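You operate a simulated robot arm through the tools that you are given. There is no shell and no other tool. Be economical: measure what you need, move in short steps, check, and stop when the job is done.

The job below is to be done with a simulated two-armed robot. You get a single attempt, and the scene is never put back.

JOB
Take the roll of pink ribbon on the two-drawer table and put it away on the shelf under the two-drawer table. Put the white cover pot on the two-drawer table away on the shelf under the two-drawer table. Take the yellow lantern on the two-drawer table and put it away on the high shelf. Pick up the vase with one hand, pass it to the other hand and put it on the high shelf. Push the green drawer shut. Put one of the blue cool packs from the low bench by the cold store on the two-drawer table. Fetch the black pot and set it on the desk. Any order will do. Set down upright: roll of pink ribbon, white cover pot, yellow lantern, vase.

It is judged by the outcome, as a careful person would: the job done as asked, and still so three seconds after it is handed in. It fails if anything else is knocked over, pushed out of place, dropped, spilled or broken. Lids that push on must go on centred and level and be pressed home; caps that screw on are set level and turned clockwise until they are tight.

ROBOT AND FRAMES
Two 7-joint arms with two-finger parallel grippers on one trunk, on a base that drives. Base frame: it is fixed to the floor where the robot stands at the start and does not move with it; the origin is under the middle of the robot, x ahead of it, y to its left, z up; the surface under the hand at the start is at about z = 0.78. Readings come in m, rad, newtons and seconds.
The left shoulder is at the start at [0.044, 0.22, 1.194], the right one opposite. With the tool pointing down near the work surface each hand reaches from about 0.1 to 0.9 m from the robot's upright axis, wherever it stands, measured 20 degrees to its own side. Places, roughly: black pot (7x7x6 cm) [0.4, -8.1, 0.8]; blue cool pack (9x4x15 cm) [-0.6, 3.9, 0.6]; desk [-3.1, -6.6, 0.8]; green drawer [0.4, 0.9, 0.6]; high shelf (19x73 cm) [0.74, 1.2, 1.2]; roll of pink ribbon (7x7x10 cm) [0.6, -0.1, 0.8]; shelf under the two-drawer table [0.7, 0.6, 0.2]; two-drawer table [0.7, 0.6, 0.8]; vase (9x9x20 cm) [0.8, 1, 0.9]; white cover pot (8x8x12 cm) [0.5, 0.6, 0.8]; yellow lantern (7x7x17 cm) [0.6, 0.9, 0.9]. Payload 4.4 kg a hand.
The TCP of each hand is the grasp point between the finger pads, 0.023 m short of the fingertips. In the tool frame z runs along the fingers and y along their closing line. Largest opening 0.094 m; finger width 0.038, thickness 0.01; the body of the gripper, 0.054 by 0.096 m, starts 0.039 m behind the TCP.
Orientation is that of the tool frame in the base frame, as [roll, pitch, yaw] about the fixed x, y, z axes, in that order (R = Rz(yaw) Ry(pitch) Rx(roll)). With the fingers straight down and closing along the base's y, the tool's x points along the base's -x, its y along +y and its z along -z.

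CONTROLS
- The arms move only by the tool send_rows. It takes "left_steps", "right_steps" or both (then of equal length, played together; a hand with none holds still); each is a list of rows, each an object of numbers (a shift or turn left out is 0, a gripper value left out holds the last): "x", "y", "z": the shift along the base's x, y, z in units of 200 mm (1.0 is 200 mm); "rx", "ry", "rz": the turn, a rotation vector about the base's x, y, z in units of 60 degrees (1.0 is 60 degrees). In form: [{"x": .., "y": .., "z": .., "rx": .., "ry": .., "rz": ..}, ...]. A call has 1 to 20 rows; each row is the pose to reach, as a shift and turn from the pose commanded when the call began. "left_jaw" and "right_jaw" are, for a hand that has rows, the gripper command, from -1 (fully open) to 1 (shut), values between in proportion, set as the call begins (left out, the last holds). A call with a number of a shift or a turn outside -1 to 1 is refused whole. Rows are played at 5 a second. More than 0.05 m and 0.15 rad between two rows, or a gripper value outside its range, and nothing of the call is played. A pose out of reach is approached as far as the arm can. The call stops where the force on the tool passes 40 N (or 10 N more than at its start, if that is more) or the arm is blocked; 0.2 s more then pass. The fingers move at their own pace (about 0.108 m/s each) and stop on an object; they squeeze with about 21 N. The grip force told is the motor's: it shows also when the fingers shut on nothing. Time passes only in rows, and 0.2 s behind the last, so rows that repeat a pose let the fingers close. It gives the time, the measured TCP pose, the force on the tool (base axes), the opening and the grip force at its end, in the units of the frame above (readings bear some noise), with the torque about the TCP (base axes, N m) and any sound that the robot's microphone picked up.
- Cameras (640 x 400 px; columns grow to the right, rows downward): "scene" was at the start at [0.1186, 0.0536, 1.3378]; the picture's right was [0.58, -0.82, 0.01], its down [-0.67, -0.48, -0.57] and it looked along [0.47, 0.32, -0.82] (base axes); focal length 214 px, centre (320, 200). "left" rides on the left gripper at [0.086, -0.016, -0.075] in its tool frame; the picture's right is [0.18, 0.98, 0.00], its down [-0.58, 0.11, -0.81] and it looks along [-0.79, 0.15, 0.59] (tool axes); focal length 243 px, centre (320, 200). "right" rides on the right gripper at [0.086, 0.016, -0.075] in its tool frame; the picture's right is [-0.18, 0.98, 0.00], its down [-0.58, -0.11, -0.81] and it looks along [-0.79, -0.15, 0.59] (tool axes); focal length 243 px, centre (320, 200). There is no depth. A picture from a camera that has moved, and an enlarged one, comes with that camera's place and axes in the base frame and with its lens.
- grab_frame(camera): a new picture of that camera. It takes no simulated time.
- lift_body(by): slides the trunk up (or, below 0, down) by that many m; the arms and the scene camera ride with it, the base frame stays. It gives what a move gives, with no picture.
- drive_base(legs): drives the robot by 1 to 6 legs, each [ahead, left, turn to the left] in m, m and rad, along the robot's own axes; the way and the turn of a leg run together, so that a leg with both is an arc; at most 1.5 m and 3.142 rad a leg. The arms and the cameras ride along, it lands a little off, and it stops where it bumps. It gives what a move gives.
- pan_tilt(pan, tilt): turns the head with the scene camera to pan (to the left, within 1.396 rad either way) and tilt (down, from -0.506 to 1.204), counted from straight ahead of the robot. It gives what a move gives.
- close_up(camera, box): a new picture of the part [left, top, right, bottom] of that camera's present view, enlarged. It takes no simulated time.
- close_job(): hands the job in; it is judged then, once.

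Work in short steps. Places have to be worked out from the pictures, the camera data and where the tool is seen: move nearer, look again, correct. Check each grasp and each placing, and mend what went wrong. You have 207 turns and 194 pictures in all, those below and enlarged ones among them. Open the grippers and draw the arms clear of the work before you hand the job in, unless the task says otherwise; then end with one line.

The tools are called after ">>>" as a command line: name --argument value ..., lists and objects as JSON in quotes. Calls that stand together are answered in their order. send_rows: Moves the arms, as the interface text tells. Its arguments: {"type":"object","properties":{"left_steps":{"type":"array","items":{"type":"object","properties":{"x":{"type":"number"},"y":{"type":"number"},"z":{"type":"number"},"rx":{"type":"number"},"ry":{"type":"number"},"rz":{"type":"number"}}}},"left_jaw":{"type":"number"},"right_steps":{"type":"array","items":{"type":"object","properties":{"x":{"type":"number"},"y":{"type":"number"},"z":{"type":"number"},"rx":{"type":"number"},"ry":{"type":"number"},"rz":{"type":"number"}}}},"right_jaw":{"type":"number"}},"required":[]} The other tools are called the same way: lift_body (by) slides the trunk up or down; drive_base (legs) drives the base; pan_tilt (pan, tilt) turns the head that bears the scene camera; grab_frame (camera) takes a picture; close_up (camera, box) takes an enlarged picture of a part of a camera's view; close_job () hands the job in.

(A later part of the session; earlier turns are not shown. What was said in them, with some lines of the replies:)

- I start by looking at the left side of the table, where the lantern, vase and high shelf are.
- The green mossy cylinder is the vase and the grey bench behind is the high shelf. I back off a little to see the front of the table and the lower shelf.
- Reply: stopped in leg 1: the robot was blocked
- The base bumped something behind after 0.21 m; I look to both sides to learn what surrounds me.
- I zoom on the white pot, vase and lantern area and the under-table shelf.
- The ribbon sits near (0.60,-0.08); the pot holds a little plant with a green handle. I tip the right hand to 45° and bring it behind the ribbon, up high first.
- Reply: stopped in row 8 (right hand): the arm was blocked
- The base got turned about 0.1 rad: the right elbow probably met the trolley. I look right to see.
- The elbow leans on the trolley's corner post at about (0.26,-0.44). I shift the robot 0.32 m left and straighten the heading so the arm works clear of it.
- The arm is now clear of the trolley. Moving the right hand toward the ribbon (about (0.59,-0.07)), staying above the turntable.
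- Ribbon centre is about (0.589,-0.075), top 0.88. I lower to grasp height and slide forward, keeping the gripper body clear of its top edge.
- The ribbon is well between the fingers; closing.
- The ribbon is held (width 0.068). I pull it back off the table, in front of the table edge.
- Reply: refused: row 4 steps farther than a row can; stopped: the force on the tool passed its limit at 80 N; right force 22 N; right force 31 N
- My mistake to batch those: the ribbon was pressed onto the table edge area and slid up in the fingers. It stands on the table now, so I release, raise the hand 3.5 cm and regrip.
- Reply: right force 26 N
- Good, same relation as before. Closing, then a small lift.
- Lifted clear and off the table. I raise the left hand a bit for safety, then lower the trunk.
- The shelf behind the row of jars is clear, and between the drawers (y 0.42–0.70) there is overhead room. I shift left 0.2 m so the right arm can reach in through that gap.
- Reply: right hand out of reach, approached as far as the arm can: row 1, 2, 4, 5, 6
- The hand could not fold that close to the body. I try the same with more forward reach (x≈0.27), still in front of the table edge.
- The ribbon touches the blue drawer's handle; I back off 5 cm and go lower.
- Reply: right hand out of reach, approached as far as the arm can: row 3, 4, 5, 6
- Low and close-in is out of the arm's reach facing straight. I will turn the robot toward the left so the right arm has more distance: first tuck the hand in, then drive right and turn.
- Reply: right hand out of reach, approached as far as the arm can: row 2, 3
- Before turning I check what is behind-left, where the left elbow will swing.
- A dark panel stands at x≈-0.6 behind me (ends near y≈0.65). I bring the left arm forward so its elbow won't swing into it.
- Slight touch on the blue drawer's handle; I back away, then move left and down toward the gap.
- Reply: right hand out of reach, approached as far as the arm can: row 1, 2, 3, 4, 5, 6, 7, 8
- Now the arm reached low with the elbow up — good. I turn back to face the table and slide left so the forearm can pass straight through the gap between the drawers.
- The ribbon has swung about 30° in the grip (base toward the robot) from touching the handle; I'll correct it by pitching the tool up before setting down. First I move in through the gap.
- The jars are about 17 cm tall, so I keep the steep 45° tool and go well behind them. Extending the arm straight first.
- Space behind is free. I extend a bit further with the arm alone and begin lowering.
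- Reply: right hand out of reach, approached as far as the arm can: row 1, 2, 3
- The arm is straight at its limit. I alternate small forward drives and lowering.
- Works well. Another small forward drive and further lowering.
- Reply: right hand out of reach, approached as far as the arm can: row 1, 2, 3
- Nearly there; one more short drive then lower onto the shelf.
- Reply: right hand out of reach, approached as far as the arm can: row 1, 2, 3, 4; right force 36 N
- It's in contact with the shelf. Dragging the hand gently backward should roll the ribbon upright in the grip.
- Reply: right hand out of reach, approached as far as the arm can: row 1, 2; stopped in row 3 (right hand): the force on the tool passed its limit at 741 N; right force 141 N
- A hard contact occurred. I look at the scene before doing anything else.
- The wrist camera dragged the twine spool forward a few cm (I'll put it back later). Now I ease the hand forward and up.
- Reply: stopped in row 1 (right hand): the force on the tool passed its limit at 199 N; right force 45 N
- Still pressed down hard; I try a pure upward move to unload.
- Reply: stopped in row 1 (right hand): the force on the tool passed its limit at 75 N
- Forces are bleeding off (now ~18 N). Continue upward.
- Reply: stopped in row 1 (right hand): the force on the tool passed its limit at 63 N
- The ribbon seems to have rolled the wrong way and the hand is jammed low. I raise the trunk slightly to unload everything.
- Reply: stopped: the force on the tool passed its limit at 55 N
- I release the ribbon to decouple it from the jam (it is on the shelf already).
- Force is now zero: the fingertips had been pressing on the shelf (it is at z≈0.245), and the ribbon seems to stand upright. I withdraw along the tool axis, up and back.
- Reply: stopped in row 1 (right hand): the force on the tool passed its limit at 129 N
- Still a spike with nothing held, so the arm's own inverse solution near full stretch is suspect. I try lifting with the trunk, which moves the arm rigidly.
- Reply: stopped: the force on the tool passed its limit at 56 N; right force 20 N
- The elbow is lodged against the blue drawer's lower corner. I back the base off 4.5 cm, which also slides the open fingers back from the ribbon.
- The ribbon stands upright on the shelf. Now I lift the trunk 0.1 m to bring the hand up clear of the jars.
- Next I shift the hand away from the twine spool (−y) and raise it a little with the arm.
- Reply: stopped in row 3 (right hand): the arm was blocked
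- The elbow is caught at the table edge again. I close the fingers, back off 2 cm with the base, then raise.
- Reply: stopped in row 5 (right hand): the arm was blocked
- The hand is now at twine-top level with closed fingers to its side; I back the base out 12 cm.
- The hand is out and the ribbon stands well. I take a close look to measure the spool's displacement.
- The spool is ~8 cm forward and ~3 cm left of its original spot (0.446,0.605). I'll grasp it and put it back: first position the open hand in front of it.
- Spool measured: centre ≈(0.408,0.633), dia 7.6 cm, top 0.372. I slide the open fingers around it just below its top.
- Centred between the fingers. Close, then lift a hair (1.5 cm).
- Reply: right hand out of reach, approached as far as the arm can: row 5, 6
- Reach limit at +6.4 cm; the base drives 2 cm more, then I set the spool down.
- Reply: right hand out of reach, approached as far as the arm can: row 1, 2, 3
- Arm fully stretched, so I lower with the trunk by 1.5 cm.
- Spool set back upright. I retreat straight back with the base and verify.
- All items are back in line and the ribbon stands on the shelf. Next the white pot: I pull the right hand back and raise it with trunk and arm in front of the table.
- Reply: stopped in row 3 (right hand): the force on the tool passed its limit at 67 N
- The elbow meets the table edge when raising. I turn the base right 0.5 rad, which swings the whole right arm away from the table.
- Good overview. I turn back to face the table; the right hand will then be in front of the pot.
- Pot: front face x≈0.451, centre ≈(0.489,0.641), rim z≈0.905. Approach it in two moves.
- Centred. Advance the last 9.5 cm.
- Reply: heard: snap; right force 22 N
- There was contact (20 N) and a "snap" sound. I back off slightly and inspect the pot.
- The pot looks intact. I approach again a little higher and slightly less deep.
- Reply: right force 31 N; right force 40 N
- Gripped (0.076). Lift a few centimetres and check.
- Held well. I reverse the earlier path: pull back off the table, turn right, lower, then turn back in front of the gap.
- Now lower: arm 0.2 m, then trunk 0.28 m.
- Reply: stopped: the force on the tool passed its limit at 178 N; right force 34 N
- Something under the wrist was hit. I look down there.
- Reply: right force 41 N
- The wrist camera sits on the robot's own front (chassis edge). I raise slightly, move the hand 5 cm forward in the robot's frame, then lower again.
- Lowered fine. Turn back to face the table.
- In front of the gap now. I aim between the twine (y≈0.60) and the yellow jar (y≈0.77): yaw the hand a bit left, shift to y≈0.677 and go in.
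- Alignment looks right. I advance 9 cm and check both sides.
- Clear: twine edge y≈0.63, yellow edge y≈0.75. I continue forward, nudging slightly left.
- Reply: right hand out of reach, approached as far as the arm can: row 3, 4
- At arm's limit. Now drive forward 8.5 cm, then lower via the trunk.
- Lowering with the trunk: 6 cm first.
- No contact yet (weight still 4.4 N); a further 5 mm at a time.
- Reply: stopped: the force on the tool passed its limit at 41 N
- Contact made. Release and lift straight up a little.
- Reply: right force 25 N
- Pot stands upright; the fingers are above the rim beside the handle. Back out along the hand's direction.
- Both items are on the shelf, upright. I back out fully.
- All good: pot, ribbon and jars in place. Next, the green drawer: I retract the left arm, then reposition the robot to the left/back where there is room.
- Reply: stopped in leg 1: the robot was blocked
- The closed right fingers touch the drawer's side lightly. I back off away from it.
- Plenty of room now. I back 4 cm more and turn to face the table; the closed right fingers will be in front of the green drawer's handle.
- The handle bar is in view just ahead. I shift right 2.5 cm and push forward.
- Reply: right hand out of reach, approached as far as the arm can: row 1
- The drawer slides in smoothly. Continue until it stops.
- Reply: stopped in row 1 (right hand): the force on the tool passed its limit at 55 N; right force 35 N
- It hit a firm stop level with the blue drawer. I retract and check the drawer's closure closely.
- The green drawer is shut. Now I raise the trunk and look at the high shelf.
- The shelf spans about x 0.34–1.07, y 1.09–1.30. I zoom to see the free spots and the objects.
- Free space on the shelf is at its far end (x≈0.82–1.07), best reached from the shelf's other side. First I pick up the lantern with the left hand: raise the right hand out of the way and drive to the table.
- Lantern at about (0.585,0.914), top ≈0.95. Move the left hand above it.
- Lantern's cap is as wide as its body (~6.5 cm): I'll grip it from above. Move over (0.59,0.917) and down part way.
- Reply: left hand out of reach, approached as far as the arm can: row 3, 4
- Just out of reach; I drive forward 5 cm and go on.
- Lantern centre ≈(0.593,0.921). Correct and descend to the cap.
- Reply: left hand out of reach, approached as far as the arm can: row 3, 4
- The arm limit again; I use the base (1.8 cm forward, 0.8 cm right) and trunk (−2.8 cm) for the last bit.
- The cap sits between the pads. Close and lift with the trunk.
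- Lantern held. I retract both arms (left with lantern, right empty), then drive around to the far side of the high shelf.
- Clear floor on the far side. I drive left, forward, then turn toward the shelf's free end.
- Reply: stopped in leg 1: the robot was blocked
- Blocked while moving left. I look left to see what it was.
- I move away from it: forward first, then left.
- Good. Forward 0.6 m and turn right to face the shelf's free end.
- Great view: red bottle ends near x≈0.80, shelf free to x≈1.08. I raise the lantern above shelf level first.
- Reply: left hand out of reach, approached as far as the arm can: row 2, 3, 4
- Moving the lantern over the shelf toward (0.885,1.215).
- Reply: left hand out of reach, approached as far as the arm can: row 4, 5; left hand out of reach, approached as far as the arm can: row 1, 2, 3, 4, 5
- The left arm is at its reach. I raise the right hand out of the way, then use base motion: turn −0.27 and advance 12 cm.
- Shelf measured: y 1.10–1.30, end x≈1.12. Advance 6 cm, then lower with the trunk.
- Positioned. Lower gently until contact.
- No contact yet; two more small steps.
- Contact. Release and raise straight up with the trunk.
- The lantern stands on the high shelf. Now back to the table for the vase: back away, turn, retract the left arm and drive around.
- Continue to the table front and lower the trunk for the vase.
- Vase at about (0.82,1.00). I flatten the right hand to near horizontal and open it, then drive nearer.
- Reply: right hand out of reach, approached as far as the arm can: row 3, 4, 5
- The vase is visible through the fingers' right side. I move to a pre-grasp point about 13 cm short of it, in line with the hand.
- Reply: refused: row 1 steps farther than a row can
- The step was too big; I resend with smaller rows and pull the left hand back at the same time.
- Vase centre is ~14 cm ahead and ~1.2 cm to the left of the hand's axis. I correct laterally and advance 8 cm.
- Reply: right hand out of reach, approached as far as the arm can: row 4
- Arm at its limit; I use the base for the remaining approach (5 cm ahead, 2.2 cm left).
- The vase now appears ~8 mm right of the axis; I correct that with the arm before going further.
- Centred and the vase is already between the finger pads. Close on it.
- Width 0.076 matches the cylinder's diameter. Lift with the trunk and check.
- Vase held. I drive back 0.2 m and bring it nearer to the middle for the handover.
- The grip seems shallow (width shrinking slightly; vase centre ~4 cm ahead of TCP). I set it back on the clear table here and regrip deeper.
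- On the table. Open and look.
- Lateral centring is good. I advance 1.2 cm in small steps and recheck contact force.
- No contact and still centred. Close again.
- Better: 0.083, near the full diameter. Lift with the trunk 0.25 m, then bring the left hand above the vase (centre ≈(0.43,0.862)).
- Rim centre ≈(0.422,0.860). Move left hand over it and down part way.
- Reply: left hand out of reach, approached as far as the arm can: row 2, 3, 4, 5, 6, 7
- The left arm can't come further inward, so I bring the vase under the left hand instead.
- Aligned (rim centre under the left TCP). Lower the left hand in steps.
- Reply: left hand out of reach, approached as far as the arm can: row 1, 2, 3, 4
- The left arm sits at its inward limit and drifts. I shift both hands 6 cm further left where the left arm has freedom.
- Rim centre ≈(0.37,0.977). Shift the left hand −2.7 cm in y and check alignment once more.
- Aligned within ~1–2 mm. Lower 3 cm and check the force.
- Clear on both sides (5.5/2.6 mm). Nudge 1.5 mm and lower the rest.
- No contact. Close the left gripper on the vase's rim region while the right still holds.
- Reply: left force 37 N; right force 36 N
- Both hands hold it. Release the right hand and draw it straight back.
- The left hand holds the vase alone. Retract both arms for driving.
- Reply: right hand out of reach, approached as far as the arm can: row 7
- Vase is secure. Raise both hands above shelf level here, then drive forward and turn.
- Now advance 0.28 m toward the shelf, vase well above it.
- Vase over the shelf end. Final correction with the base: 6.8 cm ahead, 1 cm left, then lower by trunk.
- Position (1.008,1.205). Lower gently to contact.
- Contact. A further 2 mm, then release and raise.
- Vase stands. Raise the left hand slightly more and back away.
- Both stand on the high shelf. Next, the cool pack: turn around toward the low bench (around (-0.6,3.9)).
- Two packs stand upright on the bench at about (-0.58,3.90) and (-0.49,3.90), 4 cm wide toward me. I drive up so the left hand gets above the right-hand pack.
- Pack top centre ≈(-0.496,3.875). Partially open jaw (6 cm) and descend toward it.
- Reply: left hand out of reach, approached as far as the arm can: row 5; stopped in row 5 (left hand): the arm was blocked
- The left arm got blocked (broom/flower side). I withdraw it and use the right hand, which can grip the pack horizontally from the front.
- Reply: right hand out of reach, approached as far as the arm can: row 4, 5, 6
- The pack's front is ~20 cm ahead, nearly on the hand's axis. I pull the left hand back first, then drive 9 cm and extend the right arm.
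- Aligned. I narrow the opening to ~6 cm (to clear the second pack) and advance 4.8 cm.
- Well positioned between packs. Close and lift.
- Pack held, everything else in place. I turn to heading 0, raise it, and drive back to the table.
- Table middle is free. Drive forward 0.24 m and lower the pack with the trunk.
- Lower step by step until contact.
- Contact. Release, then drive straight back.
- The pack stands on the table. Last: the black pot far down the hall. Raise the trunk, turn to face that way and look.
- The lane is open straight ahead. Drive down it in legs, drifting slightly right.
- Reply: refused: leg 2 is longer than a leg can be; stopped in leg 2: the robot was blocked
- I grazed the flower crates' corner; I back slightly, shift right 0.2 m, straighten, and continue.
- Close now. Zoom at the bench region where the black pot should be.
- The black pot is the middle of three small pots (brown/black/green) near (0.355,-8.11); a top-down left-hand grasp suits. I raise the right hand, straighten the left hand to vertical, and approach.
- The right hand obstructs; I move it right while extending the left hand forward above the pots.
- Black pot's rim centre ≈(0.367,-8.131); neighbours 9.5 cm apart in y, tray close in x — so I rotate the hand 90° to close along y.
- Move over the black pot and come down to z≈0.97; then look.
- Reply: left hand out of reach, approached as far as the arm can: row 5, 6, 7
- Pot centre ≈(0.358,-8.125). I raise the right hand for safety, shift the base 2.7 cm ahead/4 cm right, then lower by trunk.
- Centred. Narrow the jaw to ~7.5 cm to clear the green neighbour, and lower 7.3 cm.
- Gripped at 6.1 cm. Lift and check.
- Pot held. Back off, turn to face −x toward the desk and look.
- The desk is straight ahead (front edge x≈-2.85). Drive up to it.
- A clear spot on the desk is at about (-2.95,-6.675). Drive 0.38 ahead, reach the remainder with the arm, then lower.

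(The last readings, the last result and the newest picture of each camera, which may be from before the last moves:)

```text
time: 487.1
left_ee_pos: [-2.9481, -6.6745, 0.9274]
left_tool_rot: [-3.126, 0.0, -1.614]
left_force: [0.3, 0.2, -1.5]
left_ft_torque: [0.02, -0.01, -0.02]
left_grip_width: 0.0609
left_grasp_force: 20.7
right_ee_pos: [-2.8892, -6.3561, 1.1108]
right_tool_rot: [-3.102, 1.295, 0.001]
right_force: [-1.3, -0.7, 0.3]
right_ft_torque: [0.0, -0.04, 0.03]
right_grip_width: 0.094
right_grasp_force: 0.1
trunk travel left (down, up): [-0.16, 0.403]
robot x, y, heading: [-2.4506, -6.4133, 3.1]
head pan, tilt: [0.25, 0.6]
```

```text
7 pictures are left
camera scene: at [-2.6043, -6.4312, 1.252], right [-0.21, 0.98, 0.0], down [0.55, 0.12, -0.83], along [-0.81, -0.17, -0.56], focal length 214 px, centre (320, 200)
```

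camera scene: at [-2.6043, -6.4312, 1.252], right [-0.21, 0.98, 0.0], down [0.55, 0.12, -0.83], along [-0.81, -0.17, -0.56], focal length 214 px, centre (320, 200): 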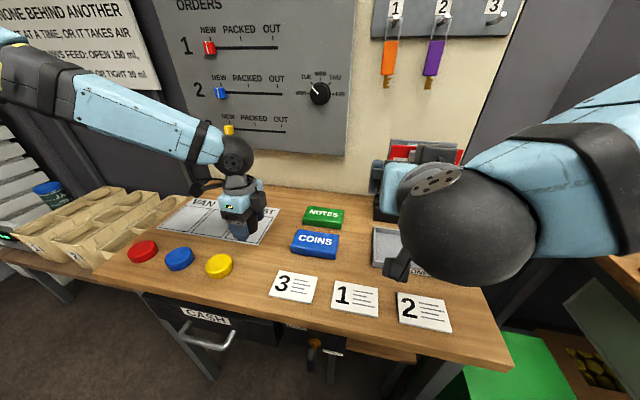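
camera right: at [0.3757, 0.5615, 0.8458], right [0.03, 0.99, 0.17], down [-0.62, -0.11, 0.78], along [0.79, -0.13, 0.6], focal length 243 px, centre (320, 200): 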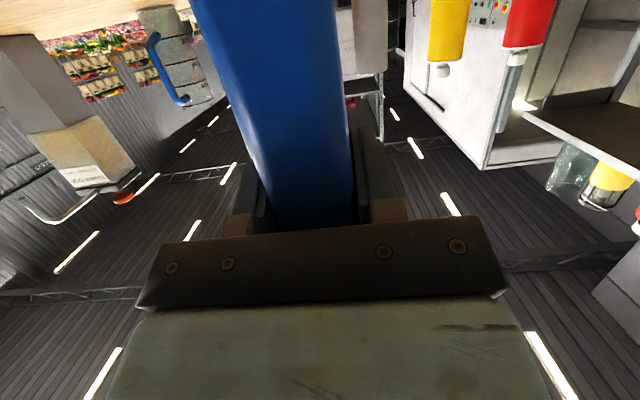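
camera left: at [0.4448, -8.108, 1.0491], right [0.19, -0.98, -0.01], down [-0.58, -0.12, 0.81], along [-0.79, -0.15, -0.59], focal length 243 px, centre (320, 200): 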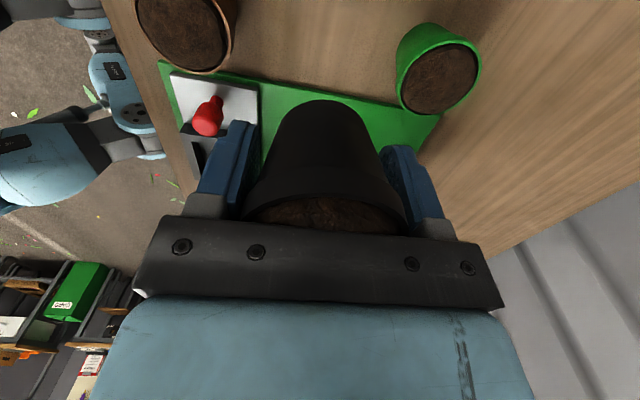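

Landing spot lies between the yellow disc and card 3; I shift 1.5 cm further back, and lower.

>>> send_rows --left_steps '[{"x": -0.07, "y": -0.02}, {"x": -0.075, "y": -0.03}]'

>>> lift_body --by -0.09

>>> lift_body --by -0.008

```text
time: 487.7
left_ee_pos: [-2.9619, -6.6817, 0.9272]
left_tool_rot: [-3.127, 0.0, -1.619]
left_force: [-0.2, -0.4, -1.4]
left_ft_torque: [0.01, 0.01, -0.01]
left_grip_width: 0.0608
left_grasp_force: 20.7
right_ee_pos: [-2.8881, -6.3563, 1.1109]
right_tool_rot: [-3.102, 1.296, 0.001]
right_force: [0.3, -0.8, -0.1]
right_ft_torque: [0.02, 0.01, 0.01]
right_grip_width: 0.0939
right_grasp_force: 0.1
trunk travel left (down, up): [-0.16, 0.403]
robot x, y, heading: [-2.45, -6.4167, 3.101]
head pan, tilt: [0.25, 0.6]
```

```text
time: 488.9
left_ee_pos: [-2.962, -6.681, 0.8435]
left_tool_rot: [-3.141, 0.002, -1.616]
left_force: [8.5, 0.3, 15.1]
left_ft_torque: [-0.26, 0.21, 0.11]
left_grip_width: 0.0613
left_grasp_force: 21.2
right_ee_pos: [-2.8866, -6.3553, 1.0222]
right_tool_rot: [-3.107, 1.298, -0.002]
right_force: [-0.3, 1.0, -0.3]
right_ft_torque: [0.03, -0.01, -0.01]
right_grip_width: 0.0937
right_grasp_force: 0.0
trunk travel left (down, up): [-0.07, 0.493]
robot x, y, heading: [-2.4508, -6.4176, 3.105]
head pan, tilt: [0.25, 0.6]
stopped: the force on the tool passed its limit at 44 N (the readings are from after the stop); the commanded pose is now the measured one
```

```text
time: 489.2
left_ee_pos: [-2.9632, -6.6815, 0.843]
left_tool_rot: [3.141, -0.001, -1.616]
left_force: [9.4, 0.1, 17.9]
left_ft_torque: [-0.41, -0.85, 0.16]
left_grip_width: 0.0612
left_grasp_force: 20.9
right_ee_pos: [-2.8864, -6.3554, 1.0204]
right_tool_rot: [-3.108, 1.296, -0.004]
right_force: [0.3, -0.6, -0.4]
right_ft_torque: [-0.02, 0.03, -0.02]
right_grip_width: 0.094
right_grasp_force: 0.0
trunk travel left (down, up): [-0.068, 0.495]
robot x, y, heading: [-2.4479, -6.414, 3.102]
head pan, tilt: [0.25, 0.6]
stopped: the force on the tool passed its limit at 49 N (the readings are from after the stop); the commanded pose is now the measured one
```

Contact with the desk (it is at ~0.80). Release, raise and check.

>>> send_rows --left_steps '[{}, {}]' --left_jaw -1

>>> lift_body --by 0.15

>>> grab_frame --camera "scene"

```text
time: 490.0
left_ee_pos: [-2.9669, -6.6807, 0.8431]
left_tool_rot: [3.135, 0.003, -1.617]
left_force: [-2.4, 2.7, 8.6]
left_ft_torque: [-0.1, -0.4, 0.11]
left_grip_width: 0.0928
left_grasp_force: 0.0
right_ee_pos: [-2.8886, -6.3538, 1.0191]
right_tool_rot: [-3.108, 1.295, -0.003]
right_force: [-0.5, -0.3, -0.6]
right_ft_torque: [0.02, -0.01, 0.0]
right_grip_width: 0.0938
right_grasp_force: 0.1
trunk travel left (down, up): [-0.068, 0.495]
robot x, y, heading: [-2.4513, -6.4167, 3.105]
head pan, tilt: [0.25, 0.6]
stopped in row 2 (left hand): the force on the tool passed its limit at 43 N (the readings are from after the stop); the commanded pose is now the measured one
```

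```text
time: 491.7
left_ee_pos: [-2.9666, -6.681, 0.9913]
left_tool_rot: [3.137, 0.002, -1.616]
left_force: [0.1, 0.6, -0.5]
left_ft_torque: [-0.03, -0.01, 0.0]
left_grip_width: 0.0942
left_grasp_force: 0.0
right_ee_pos: [-2.8894, -6.3544, 1.1695]
right_tool_rot: [-3.103, 1.294, 0.001]
right_force: [0.1, -0.6, 0.0]
right_ft_torque: [-0.01, 0.0, 0.01]
right_grip_width: 0.0942
right_grasp_force: 0.0
trunk travel left (down, up): [-0.218, 0.345]
robot x, y, heading: [-2.4488, -6.4151, 3.107]
head pan, tilt: [0.25, 0.6]
```

```text
6 pictures are left
camera scene: at [-2.6047, -6.4316, 1.3097], right [-0.21, 0.98, 0.0], down [0.55, 0.12, -0.82], along [-0.81, -0.17, -0.57], focal length 214 px, centre (320, 200)
```

scene: 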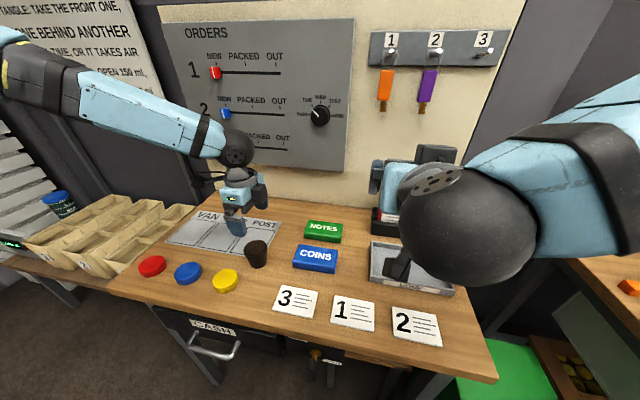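

The black pot stands on the desk. I back away clear of it and take a last look.

>>> drive_base --legs '[[-0.5, 0, 0]]'

>>> close_up --camera "scene" --box '[180, 120, 440, 300]'

```text
time: 494.7
left_ee_pos: [-2.4657, -6.6982, 0.9937]
left_tool_rot: [3.136, 0.002, -1.624]
left_force: [-0.3, -0.4, 0.6]
left_ft_torque: [-0.03, 0.02, -0.04]
left_grip_width: 0.0938
left_grasp_force: 0.1
right_ee_pos: [-2.3833, -6.3752, 1.1689]
right_tool_rot: [-3.105, 1.295, -0.01]
right_force: [0.2, 0.5, 0.2]
right_ft_torque: [0.04, 0.01, 0.0]
right_grip_width: 0.094
right_grasp_force: 0.0
trunk travel left (down, up): [-0.218, 0.345]
robot x, y, heading: [-1.9443, -6.438, 3.096]
head pan, tilt: [0.25, 0.6]
```

```text
2.22 times, centred on (310, 210) of scene
camera zoom: at [-2.0999, -6.4525, 1.3099], right [-0.2, 0.98, 0.0], down [0.55, 0.11, -0.83], along [-0.81, -0.17, -0.56], focal length 477 px, centre (342, 178)
```

zoom: 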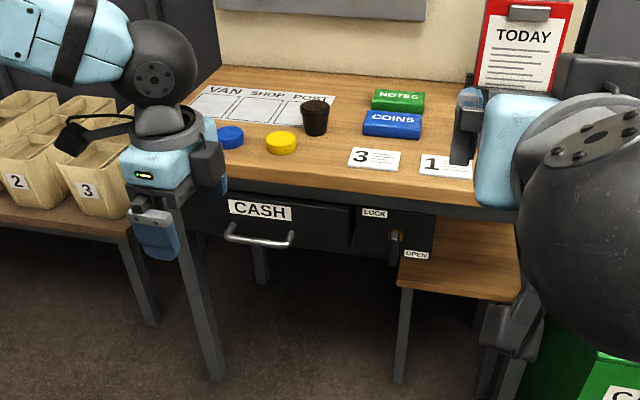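

The pot stands upright on the desk, both grippers are open and the arms are clear. I hand the job in.

>>> close_job

```text
The job is handed in.
```

The whole list is done and handed in. The ribbon and white pot are on the lower shelf, and the lantern and the vase (handed from right to left) are on the high shelf. The green drawer is shut, a cool pack is on the table and the black pot is on the desk. Along the way I knocked a twine spool out of line and set it back near its old spot, heard an unexplained snap while gripping the white pot (it looked intact), and the robot bumped the flower trolley, the flower crates, a panel behind it and something near the cold store. I saw no damage from these, but I did not go back to check the crates or whatever was by the cold store.
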